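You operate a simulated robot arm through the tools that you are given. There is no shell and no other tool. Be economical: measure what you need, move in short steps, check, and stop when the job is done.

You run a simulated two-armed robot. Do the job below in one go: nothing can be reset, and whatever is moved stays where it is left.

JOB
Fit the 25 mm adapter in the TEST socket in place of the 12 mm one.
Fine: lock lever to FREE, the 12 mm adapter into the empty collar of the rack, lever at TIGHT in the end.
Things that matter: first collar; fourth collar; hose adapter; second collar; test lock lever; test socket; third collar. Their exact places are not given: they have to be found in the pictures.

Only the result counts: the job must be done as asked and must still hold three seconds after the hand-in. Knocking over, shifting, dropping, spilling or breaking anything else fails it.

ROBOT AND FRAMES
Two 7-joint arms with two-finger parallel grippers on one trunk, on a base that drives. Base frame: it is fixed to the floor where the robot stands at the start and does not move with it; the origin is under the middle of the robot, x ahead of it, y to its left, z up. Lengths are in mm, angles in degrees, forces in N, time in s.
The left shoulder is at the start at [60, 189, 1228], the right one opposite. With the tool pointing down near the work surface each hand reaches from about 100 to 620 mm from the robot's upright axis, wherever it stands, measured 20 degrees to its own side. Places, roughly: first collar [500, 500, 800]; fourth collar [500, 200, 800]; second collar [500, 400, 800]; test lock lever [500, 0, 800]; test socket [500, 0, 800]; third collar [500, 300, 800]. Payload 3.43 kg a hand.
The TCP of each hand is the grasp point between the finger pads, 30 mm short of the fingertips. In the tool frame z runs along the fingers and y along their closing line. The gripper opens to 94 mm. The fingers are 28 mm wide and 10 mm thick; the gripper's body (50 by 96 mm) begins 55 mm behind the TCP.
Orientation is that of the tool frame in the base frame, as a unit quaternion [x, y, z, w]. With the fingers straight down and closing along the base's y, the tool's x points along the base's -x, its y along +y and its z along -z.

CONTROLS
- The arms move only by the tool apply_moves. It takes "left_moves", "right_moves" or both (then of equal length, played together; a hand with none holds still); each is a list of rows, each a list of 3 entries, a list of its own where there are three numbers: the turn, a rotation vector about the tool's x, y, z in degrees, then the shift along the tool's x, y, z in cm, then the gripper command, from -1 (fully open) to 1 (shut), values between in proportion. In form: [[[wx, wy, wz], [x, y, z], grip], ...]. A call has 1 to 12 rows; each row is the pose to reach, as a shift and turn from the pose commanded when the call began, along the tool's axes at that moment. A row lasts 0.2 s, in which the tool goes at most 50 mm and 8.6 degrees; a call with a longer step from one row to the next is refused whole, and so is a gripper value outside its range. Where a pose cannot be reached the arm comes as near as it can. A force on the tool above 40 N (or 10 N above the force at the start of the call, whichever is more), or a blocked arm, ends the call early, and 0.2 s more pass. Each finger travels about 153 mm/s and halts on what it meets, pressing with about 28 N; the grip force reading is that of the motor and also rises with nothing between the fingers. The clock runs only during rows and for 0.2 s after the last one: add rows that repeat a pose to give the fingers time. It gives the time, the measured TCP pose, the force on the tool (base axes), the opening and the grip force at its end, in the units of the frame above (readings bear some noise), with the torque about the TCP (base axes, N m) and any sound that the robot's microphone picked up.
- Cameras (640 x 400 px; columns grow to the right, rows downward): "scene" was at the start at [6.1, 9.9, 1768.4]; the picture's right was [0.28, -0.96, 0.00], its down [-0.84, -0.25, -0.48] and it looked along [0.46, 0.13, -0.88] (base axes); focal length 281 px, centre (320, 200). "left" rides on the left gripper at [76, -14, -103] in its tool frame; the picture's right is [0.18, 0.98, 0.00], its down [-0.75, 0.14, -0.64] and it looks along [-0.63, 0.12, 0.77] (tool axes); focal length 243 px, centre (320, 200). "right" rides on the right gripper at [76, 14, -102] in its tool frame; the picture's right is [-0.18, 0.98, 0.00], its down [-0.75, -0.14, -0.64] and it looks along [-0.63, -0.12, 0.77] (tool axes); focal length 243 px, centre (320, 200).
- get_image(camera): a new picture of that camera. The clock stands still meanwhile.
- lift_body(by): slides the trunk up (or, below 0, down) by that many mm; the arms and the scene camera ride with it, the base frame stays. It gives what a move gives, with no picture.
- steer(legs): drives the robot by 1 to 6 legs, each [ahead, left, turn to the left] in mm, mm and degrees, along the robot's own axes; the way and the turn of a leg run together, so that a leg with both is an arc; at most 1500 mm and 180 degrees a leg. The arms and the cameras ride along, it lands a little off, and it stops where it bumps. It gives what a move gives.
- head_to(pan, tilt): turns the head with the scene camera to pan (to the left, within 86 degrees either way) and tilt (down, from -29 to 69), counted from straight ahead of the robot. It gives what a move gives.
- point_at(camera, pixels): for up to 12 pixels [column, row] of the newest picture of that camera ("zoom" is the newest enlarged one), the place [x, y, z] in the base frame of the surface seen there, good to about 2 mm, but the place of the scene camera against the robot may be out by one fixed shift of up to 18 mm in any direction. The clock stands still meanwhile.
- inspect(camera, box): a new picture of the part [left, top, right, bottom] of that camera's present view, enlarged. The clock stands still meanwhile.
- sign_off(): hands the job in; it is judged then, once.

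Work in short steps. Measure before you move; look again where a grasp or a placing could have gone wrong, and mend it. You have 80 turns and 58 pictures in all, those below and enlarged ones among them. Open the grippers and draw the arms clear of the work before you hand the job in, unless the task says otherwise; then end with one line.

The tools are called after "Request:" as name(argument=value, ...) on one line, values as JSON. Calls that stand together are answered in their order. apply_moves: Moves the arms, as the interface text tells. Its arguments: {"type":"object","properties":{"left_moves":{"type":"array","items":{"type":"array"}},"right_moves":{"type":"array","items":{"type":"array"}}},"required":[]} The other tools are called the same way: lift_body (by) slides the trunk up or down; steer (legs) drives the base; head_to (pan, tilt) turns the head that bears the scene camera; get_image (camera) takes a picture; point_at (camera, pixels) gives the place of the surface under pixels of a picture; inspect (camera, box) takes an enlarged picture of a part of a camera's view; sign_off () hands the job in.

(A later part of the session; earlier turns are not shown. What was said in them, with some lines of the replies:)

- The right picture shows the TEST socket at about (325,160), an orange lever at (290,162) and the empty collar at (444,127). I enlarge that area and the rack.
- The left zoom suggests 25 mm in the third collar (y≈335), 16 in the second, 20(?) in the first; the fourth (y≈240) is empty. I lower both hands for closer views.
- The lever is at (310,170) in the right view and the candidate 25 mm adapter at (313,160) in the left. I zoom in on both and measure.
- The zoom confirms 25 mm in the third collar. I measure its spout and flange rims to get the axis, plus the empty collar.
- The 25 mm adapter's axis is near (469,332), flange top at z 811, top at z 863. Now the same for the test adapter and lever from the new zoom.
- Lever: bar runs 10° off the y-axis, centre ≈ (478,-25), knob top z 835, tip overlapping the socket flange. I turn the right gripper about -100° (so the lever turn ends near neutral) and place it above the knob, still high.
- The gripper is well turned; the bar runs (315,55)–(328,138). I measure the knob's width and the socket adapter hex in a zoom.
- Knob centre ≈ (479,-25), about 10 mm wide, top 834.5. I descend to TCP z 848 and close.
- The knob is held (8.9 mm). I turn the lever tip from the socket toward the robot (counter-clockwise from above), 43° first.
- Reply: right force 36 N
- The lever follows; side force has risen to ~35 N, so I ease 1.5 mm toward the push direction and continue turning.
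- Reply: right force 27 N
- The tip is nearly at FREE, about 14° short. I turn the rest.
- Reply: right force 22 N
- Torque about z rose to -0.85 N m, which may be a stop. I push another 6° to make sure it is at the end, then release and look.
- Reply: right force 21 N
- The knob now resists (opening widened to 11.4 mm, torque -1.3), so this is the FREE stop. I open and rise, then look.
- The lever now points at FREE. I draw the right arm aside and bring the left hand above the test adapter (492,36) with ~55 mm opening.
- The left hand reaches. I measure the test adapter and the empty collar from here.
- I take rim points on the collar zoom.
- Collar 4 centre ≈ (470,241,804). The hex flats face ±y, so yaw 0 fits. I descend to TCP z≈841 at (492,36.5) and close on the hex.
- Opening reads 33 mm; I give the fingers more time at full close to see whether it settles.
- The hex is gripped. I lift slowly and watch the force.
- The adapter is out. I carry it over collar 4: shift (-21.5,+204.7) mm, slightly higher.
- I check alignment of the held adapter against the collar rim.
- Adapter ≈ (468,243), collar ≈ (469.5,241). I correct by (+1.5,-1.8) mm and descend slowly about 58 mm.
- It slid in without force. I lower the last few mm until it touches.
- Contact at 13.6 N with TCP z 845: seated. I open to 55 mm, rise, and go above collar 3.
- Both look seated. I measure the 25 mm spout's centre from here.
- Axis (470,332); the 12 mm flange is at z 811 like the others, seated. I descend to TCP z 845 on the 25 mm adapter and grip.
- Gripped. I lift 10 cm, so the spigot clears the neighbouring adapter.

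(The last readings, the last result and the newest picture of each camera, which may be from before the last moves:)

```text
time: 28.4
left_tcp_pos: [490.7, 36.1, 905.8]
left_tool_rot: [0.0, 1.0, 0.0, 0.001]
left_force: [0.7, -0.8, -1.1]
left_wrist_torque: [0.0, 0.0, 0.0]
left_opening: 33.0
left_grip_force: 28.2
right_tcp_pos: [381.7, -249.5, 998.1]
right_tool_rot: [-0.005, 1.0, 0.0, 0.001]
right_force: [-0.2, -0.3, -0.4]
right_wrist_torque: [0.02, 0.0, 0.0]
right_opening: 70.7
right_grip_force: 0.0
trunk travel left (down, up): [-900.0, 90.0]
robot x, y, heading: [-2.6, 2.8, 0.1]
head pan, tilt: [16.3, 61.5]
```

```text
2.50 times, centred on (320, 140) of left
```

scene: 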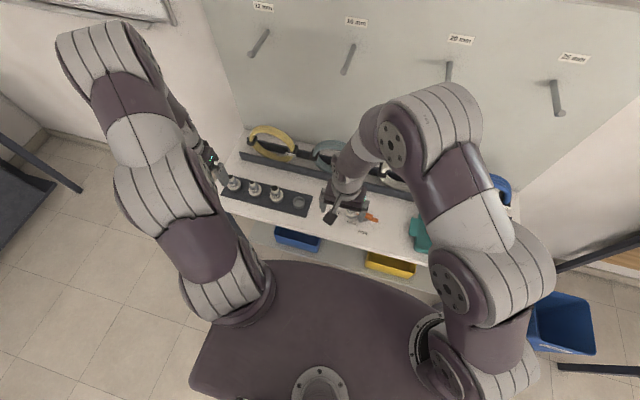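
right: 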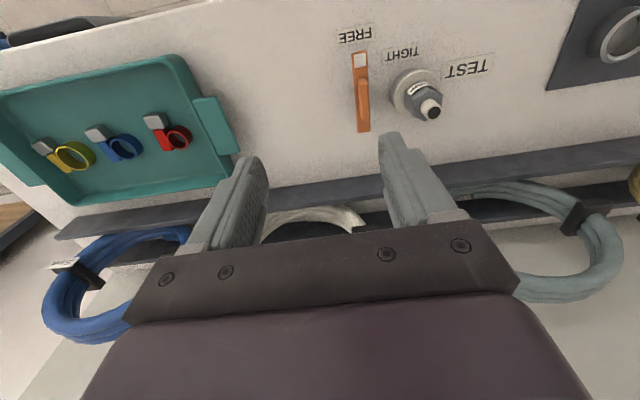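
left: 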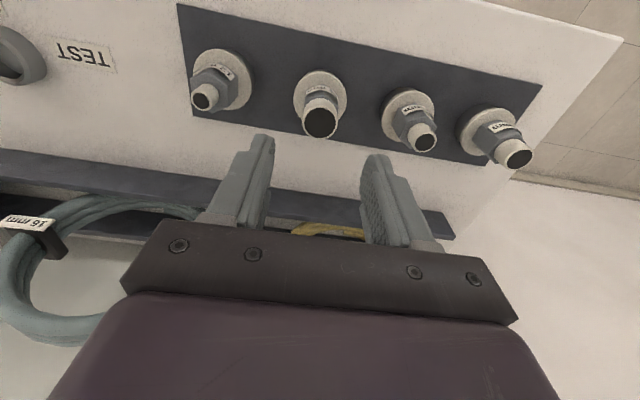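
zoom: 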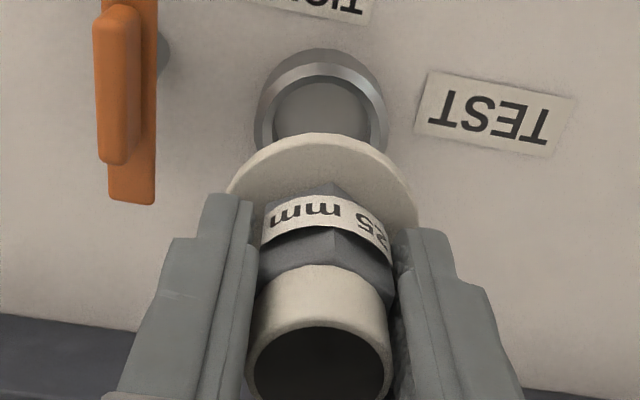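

I compare the socket rim with the held adapter's spout and flange.

Request:
point_at(camera="zoom", pixels=[[318, 66], [263, 120], [383, 125], [275, 88], [363, 88], [321, 136], [231, 190], [416, 190], [250, 365], [388, 365], [319, 322], [319, 385]])

```text
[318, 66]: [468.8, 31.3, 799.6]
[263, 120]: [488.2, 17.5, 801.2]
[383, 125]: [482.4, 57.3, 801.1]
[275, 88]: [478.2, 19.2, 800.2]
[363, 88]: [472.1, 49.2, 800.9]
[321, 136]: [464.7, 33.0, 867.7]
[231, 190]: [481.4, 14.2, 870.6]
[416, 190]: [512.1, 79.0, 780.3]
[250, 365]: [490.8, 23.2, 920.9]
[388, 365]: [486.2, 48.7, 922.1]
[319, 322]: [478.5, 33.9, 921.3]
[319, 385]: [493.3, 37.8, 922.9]
```

Socket ≈ (490,37), adapter ≈ (488.7,36.5). I shift (+1.3,+0.6) mm and descend 60 mm slowly.

Request:
apply_moves(left_moves=[[[0, 0, 0], [-0.13, 0.06, 0.5], 1], [[0, 0, 0], [-0.13, 0.06, 2.5], 1], [[0, 0, 0], [-0.13, 0.06, 3.8], 1], [[0, 0, 0], [-0.13, 0.06, 4.3], 1], [[0, 0, 0], [-0.13, 0.06, 4.8], 1], [[0, 0, 0], [-0.13, 0.06, 5.3], 1], [[0, 0, 0], [-0.13, 0.06, 5.7], 1], [[0, 0, 0], [-0.13, 0.06, 6.0], 1]])

Request:
apply_moves(left_moves=[[[0, 0, 0], [0, 0, 0.15], 1], [[0, 0, 0], [0, 0, 0.3], 1], [[0, 0, 0], [0, 0, 0.4], 1], [[0, 0, 0], [0, 0, 0.5], 1]])

Request:
inspect(camera="left", box=[220, 60, 420, 220])

```text
time: 30.2
left_tcp_pos: [492.9, 35.5, 850.3]
left_tool_rot: [0.0, 1.0, -0.001, 0.002]
left_force: [-5.9, 0.5, 19.4]
left_wrist_torque: [-0.23, 0.25, -0.07]
left_opening: 33.2
left_grip_force: 28.1
right_tcp_pos: [381.1, -249.3, 1000.7]
right_tool_rot: [-0.005, 1.0, 0.0, 0.001]
right_force: [-1.4, 0.1, -0.3]
right_wrist_torque: [0.02, 0.01, 0.02]
right_opening: 70.4
right_grip_force: 0.2
trunk travel left (down, up): [-900.0, 90.0]
robot x, y, heading: [2.7, 0.7, -0.1]
head pan, tilt: [16.3, 61.5]
stopped in row 8 (left hand): the force on the tool passed its limit at 49 N (the readings are from after the stop); the commanded pose is now the measured one
```

```text
time: 30.8
left_tcp_pos: [494.9, 35.6, 851.1]
left_tool_rot: [0.001, 1.0, -0.002, 0.005]
left_force: [-9.4, 2.5, 30.8]
left_wrist_torque: [-0.21, 0.44, -0.09]
left_opening: 33.5
left_grip_force: 28.2
right_tcp_pos: [381.3, -248.9, 1001.2]
right_tool_rot: [-0.007, 1.0, 0.0, 0.001]
right_force: [-0.1, -0.1, 0.2]
right_wrist_torque: [0.05, -0.01, -0.01]
right_opening: 70.6
right_grip_force: 0.0
trunk travel left (down, up): [-900.0, 90.0]
robot x, y, heading: [2.2, -5.1, -0.1]
head pan, tilt: [16.3, 61.5]
stopped in row 3 (left hand): the force on the tool passed its limit at 42 N (the readings are from after the stop); the commanded pose is now the measured one
```

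```text
2.50 times, centred on (320, 140) of left
```

zoom: 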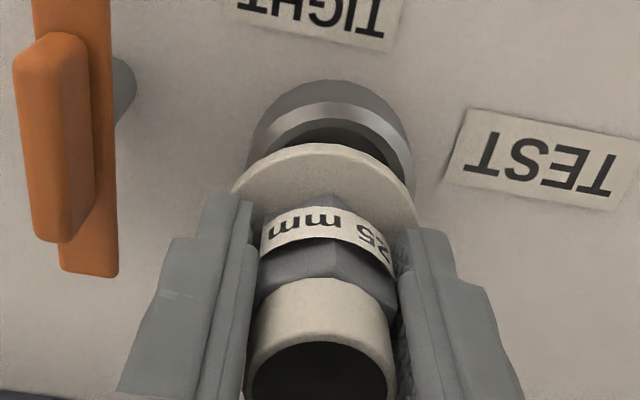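

The spigot caught on the far rim: the socket's near rim is visible, so I'm too far in +x. I lift 2 cm, shift -3.5 mm in x and re-measure.

Request:
apply_moves(left_moves=[[[0, 0, 0], [0, 0, -1], 1], [[0, 0, 0], [0.35, 0, -2.2], 1], [[0, 0, 0], [0.35, 0, -2.2], 1]])

Request:
inspect(camera="left", box=[220, 60, 420, 220])

```text
time: 31.6
left_tcp_pos: [492.9, 34.4, 870.0]
left_tool_rot: [0.0, 1.0, -0.001, 0.004]
left_force: [0.6, -0.1, -0.7]
left_wrist_torque: [-0.01, 0.01, 0.04]
left_opening: 33.4
left_grip_force: 28.3
right_tcp_pos: [382.8, -248.9, 998.6]
right_tool_rot: [-0.006, 1.0, 0.0, 0.0]
right_force: [0.1, -0.5, -0.6]
right_wrist_torque: [0.01, 0.03, 0.04]
right_opening: 70.5
right_grip_force: 0.0
trunk travel left (down, up): [-900.0, 90.0]
robot x, y, heading: [-1.3, 1.7, -0.4]
head pan, tilt: [16.3, 61.5]
```

```text
2.50 times, centred on (320, 140) of left
```

zoom: 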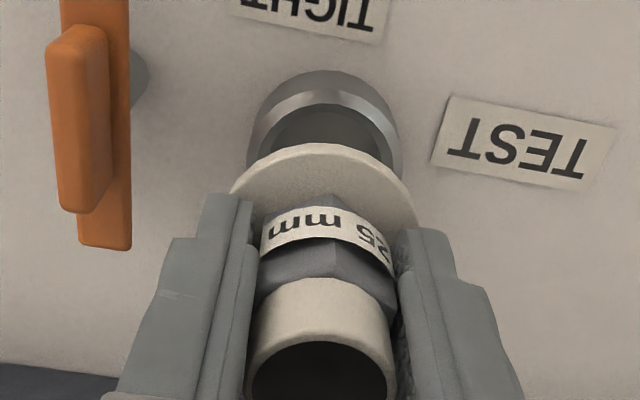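

The flange now sits slightly differently in the picture, so the adapter may have tilted or slipped. I measure flange, spout and rim.

Request:
point_at(camera="zoom", pixels=[[322, 90], [254, 130], [395, 130], [275, 106], [372, 103], [322, 148], [240, 180], [408, 180], [250, 375], [391, 375], [320, 337], [320, 305]])

Request:
get_image(camera="left")

```text
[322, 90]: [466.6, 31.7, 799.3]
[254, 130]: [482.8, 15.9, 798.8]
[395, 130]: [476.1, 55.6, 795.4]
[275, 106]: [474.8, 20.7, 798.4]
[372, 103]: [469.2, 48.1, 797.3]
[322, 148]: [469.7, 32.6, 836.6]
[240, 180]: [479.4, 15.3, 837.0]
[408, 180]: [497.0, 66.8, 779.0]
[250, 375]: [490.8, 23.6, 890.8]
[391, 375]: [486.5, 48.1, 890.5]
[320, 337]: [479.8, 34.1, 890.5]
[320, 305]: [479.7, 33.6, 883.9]
```

```text
24 pictures are left
```

left: 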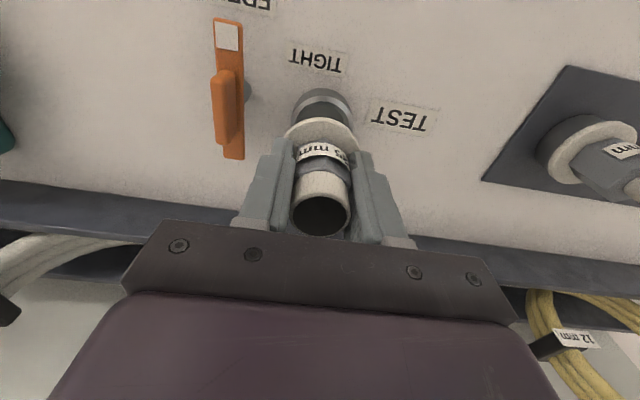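

Relative to the socket the flange is about 4 mm too far in +x (it slid in the grip). I shift (-3.7,+0.5) mm at this height and look closely again.

Request:
apply_moves(left_moves=[[[0, 0, 0], [0.37, 0.05, 0], 1], [[0, 0, 0], [0.37, 0.05, 0], 1]])

Request:
inspect(camera="left", box=[270, 70, 370, 150])

```text
time: 32.2
left_tcp_pos: [490.6, 36.0, 869.6]
left_tool_rot: [-0.001, 1.0, 0.0, 0.003]
left_force: [0.3, 0.1, -0.8]
left_wrist_torque: [0.0, -0.03, -0.02]
left_opening: 33.2
left_grip_force: 28.1
right_tcp_pos: [382.4, -249.8, 999.5]
right_tool_rot: [-0.005, 1.0, 0.0, 0.0]
right_force: [0.4, -0.7, 0.5]
right_wrist_torque: [-0.01, -0.01, -0.01]
right_opening: 70.5
right_grip_force: 0.0
trunk travel left (down, up): [-900.0, 90.0]
robot x, y, heading: [2.4, -0.0, 0.0]
head pan, tilt: [16.3, 61.5]
```

```text
5.00 times, centred on (320, 110) of left
```

zoom: 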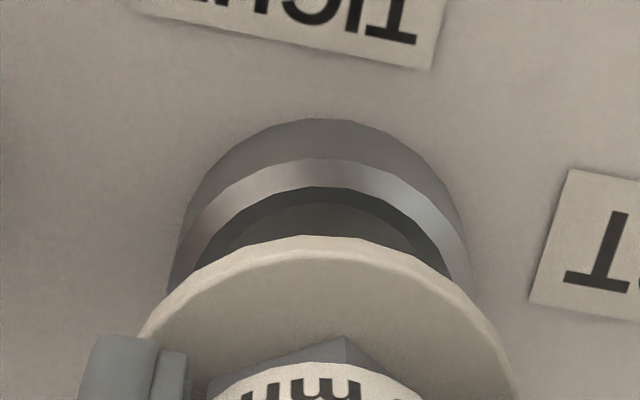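

I take several rim and flange points in this zoom.

Request:
point_at(camera="zoom", pixels=[[325, 163], [240, 188], [200, 225], [410, 185], [450, 220], [178, 270], [466, 255], [325, 242], [230, 270], [180, 300], [420, 265], [470, 305]])

```text
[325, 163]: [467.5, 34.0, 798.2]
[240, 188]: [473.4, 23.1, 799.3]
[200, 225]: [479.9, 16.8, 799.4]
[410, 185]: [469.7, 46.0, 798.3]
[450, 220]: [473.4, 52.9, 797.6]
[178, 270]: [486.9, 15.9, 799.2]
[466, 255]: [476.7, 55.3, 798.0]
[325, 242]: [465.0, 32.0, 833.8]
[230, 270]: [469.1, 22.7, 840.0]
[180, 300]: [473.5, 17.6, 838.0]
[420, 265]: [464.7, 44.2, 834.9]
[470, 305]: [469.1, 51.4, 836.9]
```

Fits give socket (488.3,37.3) and flange (487.5,37.3). I shift +0.7 mm in x and descend in small steps.

Request:
apply_moves(left_moves=[[[0, 0, 0], [-0.07, 0, 0.5], 1], [[0, 0, 0], [-0.07, 0, 1.0], 1], [[0, 0, 0], [-0.07, 0, 1.4], 1], [[0, 0, 0], [-0.07, 0, 1.7], 1], [[0, 0, 0], [-0.07, 0, 2.0], 1], [[0, 0, 0], [-0.07, 0, 2.3], 1], [[0, 0, 0], [-0.07, 0, 2.5], 1]])

Request:
inspect(camera="left", box=[250, 70, 390, 170])

```text
time: 33.8
left_tcp_pos: [489.6, 35.3, 844.4]
left_tool_rot: [0.0, 1.0, 0.0, 0.004]
left_force: [-0.2, -0.6, -1.7]
left_wrist_torque: [0.01, 0.02, -0.01]
left_opening: 33.0
left_grip_force: 27.8
right_tcp_pos: [382.4, -249.0, 998.7]
right_tool_rot: [-0.006, 1.0, 0.0, 0.0]
right_force: [0.4, -0.1, -0.5]
right_wrist_torque: [-0.02, 0.0, -0.06]
right_opening: 70.4
right_grip_force: 0.1
trunk travel left (down, up): [-900.0, 90.0]
robot x, y, heading: [1.0, 1.3, 0.1]
head pan, tilt: [16.3, 61.5]
```

```text
4.00 times, centred on (320, 120) of left
```

zoom: 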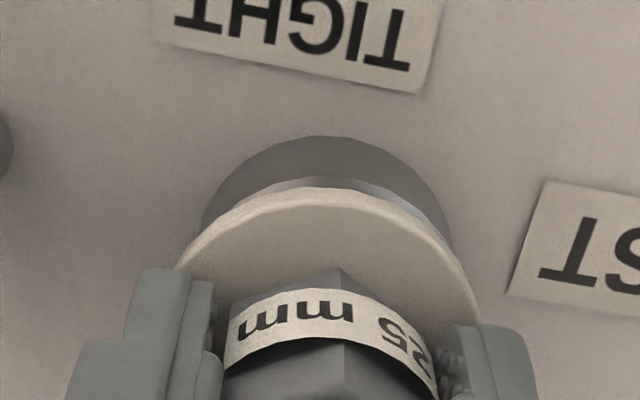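

It is going in with no force, about 3–4 mm left. I lower until contact.

Request:
apply_moves(left_moves=[[[0, 0, 0], [0, 0, 0.15], 1], [[0, 0, 0], [0, 0, 0.3], 1], [[0, 0, 0], [0, 0, 0.4], 1], [[0, 0, 0], [0, 0, 0.5], 1]])

Request:
inspect(camera="left", box=[250, 70, 390, 170])

```text
time: 34.8
left_tcp_pos: [489.5, 36.8, 839.3]
left_tool_rot: [-0.001, 1.0, -0.001, 0.004]
left_force: [-0.6, 0.6, -0.4]
left_wrist_torque: [0.0, 0.04, 0.01]
left_opening: 33.1
left_grip_force: 28.0
right_tcp_pos: [383.2, -250.6, 998.7]
right_tool_rot: [-0.005, 1.0, 0.0, 0.0]
right_force: [-0.4, 0.6, 0.0]
right_wrist_torque: [-0.03, 0.02, 0.01]
right_opening: 70.3
right_grip_force: 0.1
trunk travel left (down, up): [-900.0, 90.0]
robot x, y, heading: [-1.2, 2.0, 0.0]
head pan, tilt: [16.3, 61.5]
```

```text
4.00 times, centred on (320, 120) of left
```

zoom: 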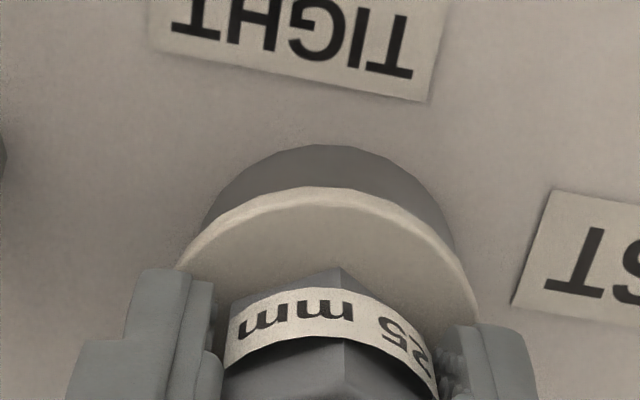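

No contact force yet; I go on 1 mm at a time.

Request:
apply_moves(left_moves=[[[0, 0, 0], [0, 0, 0.1], 1], [[0, 0, 0], [0, 0, 0.2], 1], [[0, 0, 0], [0, 0, 0.3], 1]])

Request:
point_at(camera="zoom", pixels=[[325, 194], [250, 230], [400, 225], [325, 230]])

```text
time: 35.6
left_tcp_pos: [489.5, 36.4, 837.7]
left_tool_rot: [-0.001, 1.0, -0.002, 0.003]
left_force: [-0.7, 1.9, 5.6]
left_wrist_torque: [0.1, 0.05, -0.02]
left_opening: 32.8
left_grip_force: 28.0
right_tcp_pos: [380.6, -249.3, 999.9]
right_tool_rot: [-0.005, 1.0, 0.0, 0.0]
right_force: [0.1, -0.9, -0.8]
right_wrist_torque: [0.01, -0.03, 0.04]
right_opening: 70.5
right_grip_force: 0.0
trunk travel left (down, up): [-900.0, 90.0]
robot x, y, heading: [2.5, 0.0, 0.1]
head pan, tilt: [16.3, 61.5]
```

```text
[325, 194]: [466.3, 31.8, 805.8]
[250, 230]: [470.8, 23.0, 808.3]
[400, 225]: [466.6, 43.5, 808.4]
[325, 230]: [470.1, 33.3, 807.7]
```

Contact (5.6 N) with flange top ≈ 807, same as the old adapter. I press 1 mm more, open, rise and look.

Request:
apply_moves(left_moves=[[[0, 0, 0], [0, 0, 0.1], 1], [[0, 0, 0], [0, 0, 0.1], 0.2], [[0, 0, 0], [0, 0, 0], -0.17], [[0, 0, 0], [0, 0, 0], -0.17], [[0, 0, 0], [0, 0, -3], -0.17], [[0, 0, 0], [0, 0, -7], -0.17], [[0, 0, 0], [0, 0, -11], -0.17]])

Request:
inspect(camera="left", box=[220, 0, 420, 140])

```text
time: 37.2
left_tcp_pos: [488.4, 36.3, 948.5]
left_tool_rot: [-0.001, 1.0, -0.001, 0.004]
left_force: [0.3, 0.8, 0.4]
left_wrist_torque: [-0.01, -0.01, -0.03]
left_opening: 55.0
left_grip_force: 0.0
right_tcp_pos: [381.8, -249.7, 1000.0]
right_tool_rot: [-0.006, 1.0, 0.0, 0.0]
right_force: [0.7, -0.3, 0.7]
right_wrist_torque: [0.0, 0.01, -0.03]
right_opening: 70.7
right_grip_force: 0.1
trunk travel left (down, up): [-900.0, 90.0]
robot x, y, heading: [2.7, -1.0, -0.0]
head pan, tilt: [16.3, 61.5]
```

```text
2.86 times, centred on (320, 70) of left
```

zoom: 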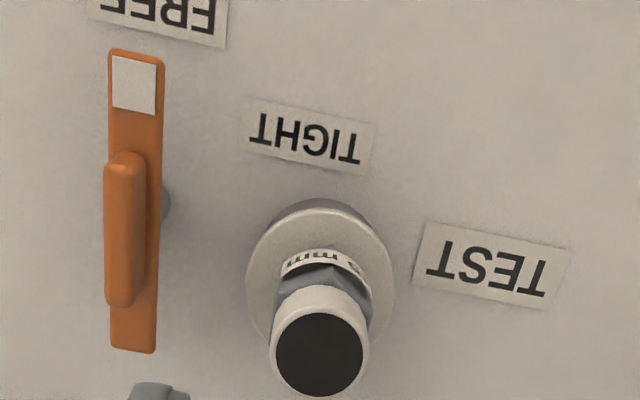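

It stands in the socket. I check flange height all round and the lever's present position.

Request:
point_at(camera="zoom", pixels=[[320, 210], [255, 270], [385, 270], [262, 315], [388, 310], [283, 355], [358, 355], [320, 320], [320, 388], [134, 55], [133, 345], [125, 230]])

```text
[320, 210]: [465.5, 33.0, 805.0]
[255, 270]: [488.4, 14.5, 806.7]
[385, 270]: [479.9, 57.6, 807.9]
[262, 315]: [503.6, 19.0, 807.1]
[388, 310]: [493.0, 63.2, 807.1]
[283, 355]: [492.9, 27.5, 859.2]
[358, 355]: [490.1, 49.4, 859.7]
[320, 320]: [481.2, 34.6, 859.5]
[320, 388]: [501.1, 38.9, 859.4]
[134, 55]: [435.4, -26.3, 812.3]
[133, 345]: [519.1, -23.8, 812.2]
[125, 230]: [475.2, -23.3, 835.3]
```

Flange is flat at z 807 — seated. I withdraw the left arm and bring the right hand above the lever knob (478,-25) in line with it.

Request:
apply_moves(left_moves=[[[0, 0, 0], [0, 3, -2], -0.17], [[0, 0, 0], [1, 7, -3], -0.17], [[0, 0, 0], [2, 11, -3], -0.17], [[0, 0, 0], [3.5, 15, -3], -0.17], [[0, 0, 0], [5, 19, -3], -0.17], [[0, 0, 0], [6.5, 23, -3], -0.17], [[0, 0, 0], [8, 27, -3], -0.17], [[0, 0, 0], [8.8, 29.4, -3], -0.17], [[0, 0, 0], [8.8, 29.4, -3], -0.17], [[0, 0, 0], [8.8, 29.4, -3], -0.17], [[0, 0, 0], [8.8, 29.4, -3], -0.17]], right_moves=[[[0, 0, 0], [0, 0, 0], -0.2], [[0, 0, 0], [0, 0, 0], -0.2], [[0, 0, 0], [0, 0, 0], -0.2], [[0, 0, -1], [-1.6, 3.7, 0.6], -0.2], [[0, 0, -1], [-3.2, 7.4, 1.2], -0.2], [[0, 0, -1], [-4.8, 11.1, 1.8], -0.2], [[0, 0, -1], [-6.4, 14.8, 2.4], -0.2], [[0, 0, -1], [-8, 18.5, 3], -0.2], [[0, 0, -1], [-9.2, 21, 3.5], -0.2], [[0, 0, -1], [-9.7, 22.5, 4.0], -0.2], [[0, 0, -1], [-9.7, 22.5, 4.0], -0.2]])

Request:
get_image(camera="right")

```text
time: 39.6
left_tcp_pos: [399.4, 329.6, 975.4]
left_tool_rot: [0.0, 1.0, -0.001, 0.003]
left_force: [0.8, -0.2, -0.2]
left_wrist_torque: [0.0, -0.04, -0.01]
left_opening: 54.9
left_grip_force: 0.0
right_tcp_pos: [478.0, -21.4, 958.2]
right_tool_rot: [-0.014, 1.0, 0.0, 0.0]
right_force: [0.2, 0.1, 0.0]
right_wrist_torque: [-0.01, 0.04, 0.01]
right_opening: 56.1
right_grip_force: 0.0
trunk travel left (down, up): [-900.0, 90.0]
robot x, y, heading: [2.2, -0.0, -0.1]
head pan, tilt: [16.3, 61.5]
```

```text
19 pictures are left
```

right: 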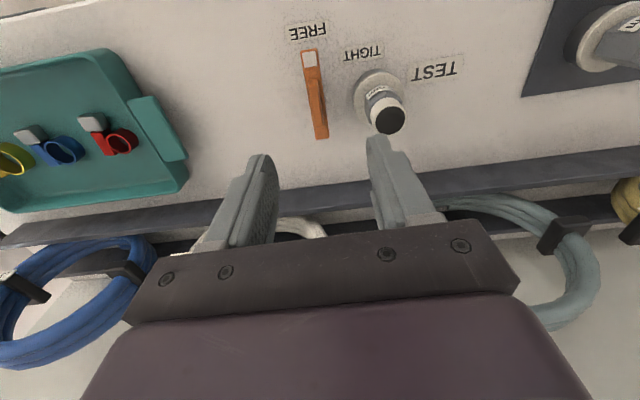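

I narrow the opening to ~30 mm for clearance to the adapter, shift to y -25, descend to z 849 and close on the knob.

Request:
apply_moves(right_moves=[[[0, 0, 0], [-0.1, -0.35, 1], 0.36], [[0, 0, 0], [-0.1, -0.35, 4.5], 0.36], [[0, 0, 0], [-0.1, -0.35, 8], 0.36], [[0, 0, 0], [-0.1, -0.35, 10.9], 0.36], [[0, 0, 0], [-0.1, -0.35, 10.9], 0.7], [[0, 0, 0], [-0.1, -0.35, 10.9], 1], [[0, 0, 0], [-0.1, -0.35, 10.9], 1]])

Request:
get_image(camera="right")

```text
time: 41.2
left_tcp_pos: [398.8, 331.1, 973.6]
left_tool_rot: [0.0, 1.0, -0.003, 0.004]
left_force: [0.3, -0.8, 0.2]
left_wrist_torque: [0.01, -0.01, -0.03]
left_opening: 55.1
left_grip_force: 0.0
right_tcp_pos: [479.3, -26.2, 848.4]
right_tool_rot: [-0.013, 1.0, 0.0, 0.0]
right_force: [-1.5, 10.5, -6.1]
right_wrist_torque: [0.3, -1.27, -1.24]
right_opening: 9.6
right_grip_force: 43.3
trunk travel left (down, up): [-900.0, 90.0]
robot x, y, heading: [-2.2, 0.2, 0.1]
head pan, tilt: [16.3, 61.5]
```

```text
18 pictures are left
```

right: 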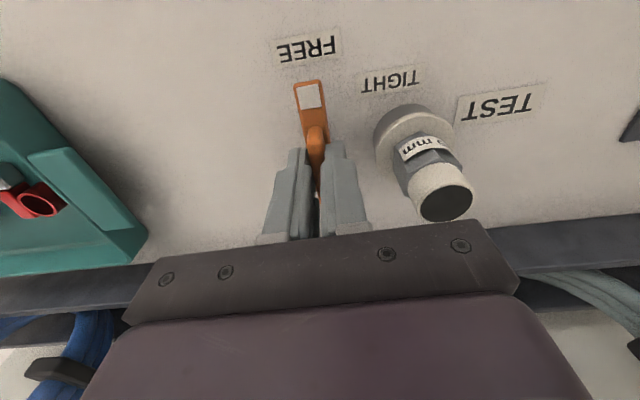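

Knob held. I turn the lever back toward TIGHT, first 50°.

Request:
apply_moves(right_moves=[[[0, 0, 5], [0, 0.1, 0], 1], [[0, 0, 12.5], [0, 0.1, 0], 1], [[0, 0, 20], [0, 0.1, 0], 1], [[0, 0, 27.5], [0, 0.1, 0], 1], [[0, 0, 35], [0, 0.1, 0], 1], [[0, 0, 42.5], [0, 0.1, 0], 1], [[0, 0, 50], [0, 0.1, 0], 1]])

```text
time: 42.8
left_tcp_pos: [402.0, 330.2, 973.9]
left_tool_rot: [0.0, 1.0, -0.001, 0.002]
left_force: [-0.6, 1.1, 0.2]
left_wrist_torque: [0.0, -0.01, 0.02]
left_opening: 55.0
left_grip_force: 0.1
right_tcp_pos: [479.3, -24.6, 848.4]
right_tool_rot: [0.411, 0.912, -0.002, -0.002]
right_force: [1.1, 11.9, -25.4]
right_wrist_torque: [1.09, 0.24, -0.02]
right_opening: 9.1
right_grip_force: 42.4
trunk travel left (down, up): [-900.0, 90.0]
robot x, y, heading: [-0.1, -1.9, 0.1]
head pan, tilt: [16.3, 61.5]
```

Turned to -48.5°. I relieve the vertical pull by 1 mm and continue 52° more.

Request:
apply_moves(right_moves=[[[0, 0, 3], [0.07, 0.07, 0.1], 1], [[0, 0, 10], [0.07, 0.07, 0.1], 1], [[0, 0, 17.5], [0.07, 0.07, 0.1], 1], [[0, 0, 25], [0.07, 0.07, 0.1], 1], [[0, 0, 32.5], [0.07, 0.07, 0.1], 1], [[0, 0, 40], [0.07, 0.07, 0.1], 1], [[0, 0, 46], [0.07, 0.07, 0.1], 1], [[0, 0, 52], [0.07, 0.07, 0.1], 1]])

Request:
get_image(camera="right")

```text
time: 44.6
left_tcp_pos: [401.5, 328.5, 975.4]
left_tool_rot: [0.0, 1.0, -0.001, 0.002]
left_force: [-0.8, 1.2, 0.1]
left_wrist_torque: [0.03, -0.01, -0.03]
left_opening: 54.9
left_grip_force: 0.1
right_tcp_pos: [478.5, -25.4, 847.9]
right_tool_rot: [0.768, 0.64, -0.001, 0.0]
right_force: [2.2, -7.9, -14.0]
right_wrist_torque: [-0.04, -0.46, 0.65]
right_opening: 8.8
right_grip_force: 42.7
trunk travel left (down, up): [-900.0, 90.0]
robot x, y, heading: [-4.3, -1.2, 0.0]
head pan, tilt: [16.3, 61.5]
```

```text
17 pictures are left
```

right: 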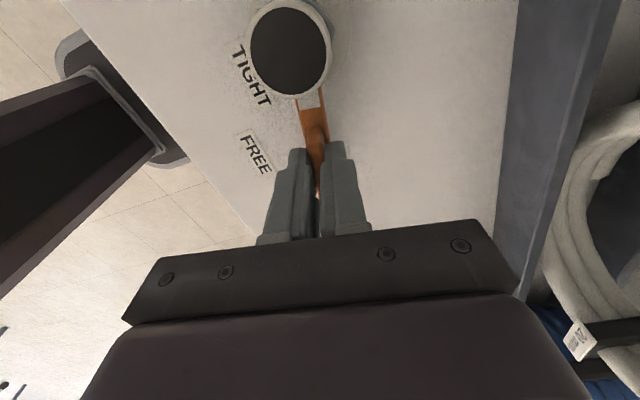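

Lever is back at its original angle, torque +0.65. I push 6° more to ensure it's against the TIGHT stop.

Request:
apply_moves(right_moves=[[[0, 0, 3], [0, 0, 0], 1], [[0, 0, 6], [0, 0, 0], 1], [[0, 0, 6], [0, 0, 0], 1]])

```text
time: 45.4
left_tcp_pos: [400.7, 329.3, 976.0]
left_tool_rot: [0.0, 1.0, -0.001, 0.003]
left_force: [-0.3, 0.8, 0.3]
left_wrist_torque: [0.0, 0.0, 0.01]
left_opening: 54.7
left_grip_force: 0.1
right_tcp_pos: [478.9, -25.1, 848.8]
right_tool_rot: [0.801, 0.599, -0.001, 0.0]
right_force: [3.2, -5.4, -13.6]
right_wrist_torque: [-0.33, -0.43, 1.36]
right_opening: 11.3
right_grip_force: 45.1
trunk travel left (down, up): [-900.0, 90.0]
robot x, y, heading: [-2.0, 0.0, 0.1]
head pan, tilt: [16.3, 61.5]
```

Same stop signature (opening 11.3 mm, torque 1.36). I relax, open modestly, rise and look.

Request:
apply_moves(right_moves=[[[0, 0, 5], [0, 0, 0], 0.7], [[0, 0, 5], [0, 0, 0], 0.36], [[0, 0, 5], [0, 0, 0], 0.36], [[0, 0, 5], [0, 0, -3], 0.36], [[0, 0, 5], [0, 0, -7], 0.36], [[0, 0, 5], [0, 0, -11], 0.36], [[0, 0, 5], [-4, 0, -13], 0.36]])

Request:
get_image(camera="right")

```text
time: 47.0
left_tcp_pos: [398.1, 328.1, 976.8]
left_tool_rot: [-0.001, 1.0, 0.0, 0.004]
left_force: [-0.1, -0.2, -0.2]
left_wrist_torque: [0.03, -0.01, 0.02]
left_opening: 54.9
left_grip_force: 0.0
right_tcp_pos: [465.9, -65.9, 978.5]
right_tool_rot: [0.826, 0.564, 0.0, 0.0]
right_force: [0.4, -0.2, -0.1]
right_wrist_torque: [0.02, -0.01, -0.01]
right_opening: 30.1
right_grip_force: 0.0
trunk travel left (down, up): [-900.0, 90.0]
robot x, y, heading: [-3.5, 2.2, -0.2]
head pan, tilt: [16.3, 61.5]
```

```text
16 pictures are left
```

right: 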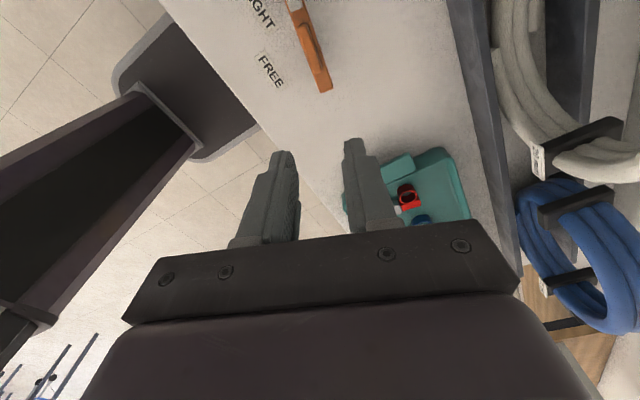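

I turn the right wrist back toward neutral while backing off, to view the lever and rack.

Request:
apply_moves(right_moves=[[[0, 0, -8.5], [-0.4, -0.25, -0.2], 0], [[0, 0, -17], [-0.8, -0.5, -0.4], -0.3], [[0, 0, -25.5], [-1.2, -0.75, -0.6], -0.5], [[0, 0, -34], [-1.6, -1, -0.8], -0.5], [[0, 0, -42.5], [-2, -1.25, -1], -0.5], [[0, 0, -51], [-2.4, -1.5, -1.2], -0.5], [[0, 0, -59.5], [-2.8, -1.75, -1.4], -0.5], [[0, 0, -68], [-3.2, -2, -1.6], -0.5], [[0, 0, -76.5], [-3.6, -2.25, -1.8], -0.5], [[0, 0, -85], [-4, -2.5, -2], -0.5], [[0, 0, -93.5], [-4.4, -2.75, -2], -0.5], [[0, 0, -102], [-4.8, -3.05, -2], -0.5]])

Request:
get_image(camera="right")

Request:
get_image(camera="left")

```text
time: 49.6
left_tcp_pos: [399.3, 330.5, 975.9]
left_tool_rot: [0.0, 1.0, -0.001, 0.004]
left_force: [0.3, -0.2, -0.1]
left_wrist_torque: [-0.03, -0.01, 0.02]
left_opening: 55.0
left_grip_force: 0.0
right_tcp_pos: [420.1, -95.4, 998.5]
right_tool_rot: [0.081, 0.997, 0.0, 0.0]
right_force: [-0.3, -0.7, -0.3]
right_wrist_torque: [-0.02, 0.01, -0.03]
right_opening: 70.7
right_grip_force: 0.1
trunk travel left (down, up): [-900.0, 90.0]
robot x, y, heading: [1.9, 0.3, 0.2]
head pan, tilt: [16.3, 61.5]
```

```text
15 pictures are left
```

right: 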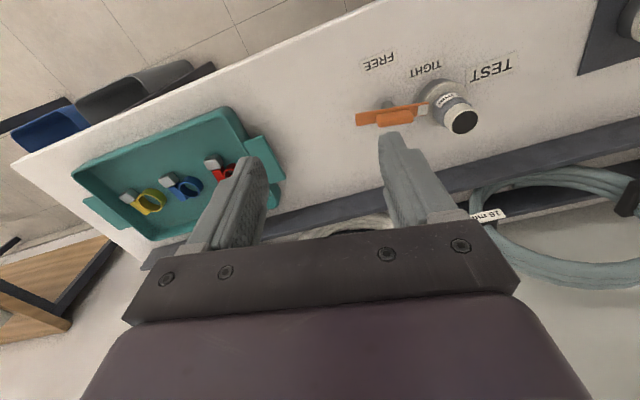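

```text
14 pictures are left
```

left: 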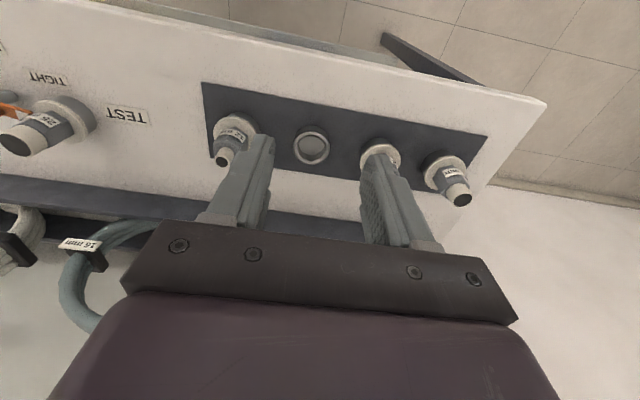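

I check the lever's angle and the tip over the flange in a zoom.

Request:
inspect(camera="right", box=[340, 40, 520, 150])

Request:
point_at(camera="right", pixels=[[358, 118], [425, 108], [462, 121], [440, 85]])

```text
3.56 times, centred on (430, 95) of right
```

zoom: 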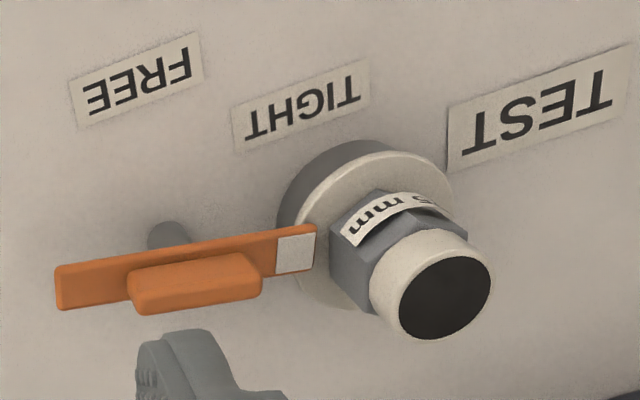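

```text
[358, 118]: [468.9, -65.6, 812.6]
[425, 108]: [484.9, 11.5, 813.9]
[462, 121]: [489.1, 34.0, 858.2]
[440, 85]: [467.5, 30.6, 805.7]
```

The lever is back at the TIGHT stop over the flange, 25 mm in TEST, 12 mm in collar 4. I open both hands and draw the arms clear.

Request:
apply_moves(right_moves=[[[0, 0, 0], [1, -3, -2], -1], [[0, 0, 0], [2, -6, -4], -1], [[0, 0, 0], [3, -9, -6], -1], [[0, 0, 0], [4, -12, -8], -1], [[0, 0, 0], [4, -12, -8], -1]], left_moves=[[[0, 0, 0], [1, 1, -3], -0.5], [[0, 0, 0], [2, 3, -6], -1], [[0, 0, 0], [4, 6, -9], -1], [[0, 0, 0], [6, 8, -12], -1], [[0, 0, 0], [6, 8, -12], -1]])

Request:
get_image(camera="left")

```text
time: 50.8
left_tcp_pos: [340.2, 410.2, 1094.2]
left_tool_rot: [-0.001, 1.0, -0.001, 0.003]
left_force: [0.2, -0.6, 0.0]
left_wrist_torque: [-0.01, -0.01, 0.0]
left_opening: 93.8
left_grip_force: 0.0
right_tcp_pos: [362.3, -208.9, 1077.8]
right_tool_rot: [0.082, 0.997, 0.0, -0.001]
right_force: [0.1, 0.0, -0.7]
right_wrist_torque: [-0.02, 0.02, -0.02]
right_opening: 94.2
right_grip_force: 0.0
trunk travel left (down, up): [-900.0, 90.0]
robot x, y, heading: [-4.1, 1.0, 0.1]
head pan, tilt: [16.3, 61.5]
```

```text
12 pictures are left
```

left: 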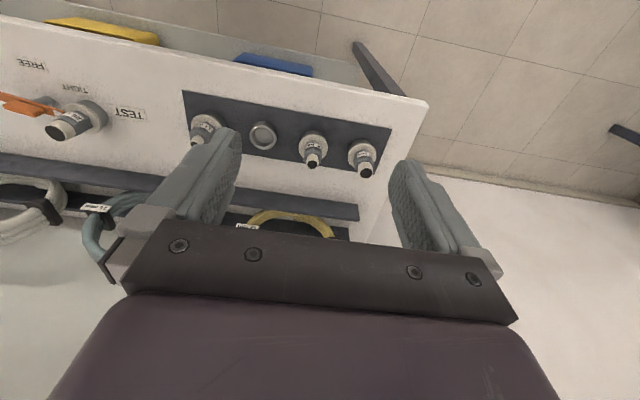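

Everything is in place and the arms are clear; I hand in.

Request:
sign_off()

```text
The job is handed in.
```

The 25 mm adapter is seated in the TEST socket, the 12 mm adapter is in the rack's fourth collar (the one that was empty), and the lever is back at its TIGHT stop. Both arms are clear with the grippers open, and the job is handed in.
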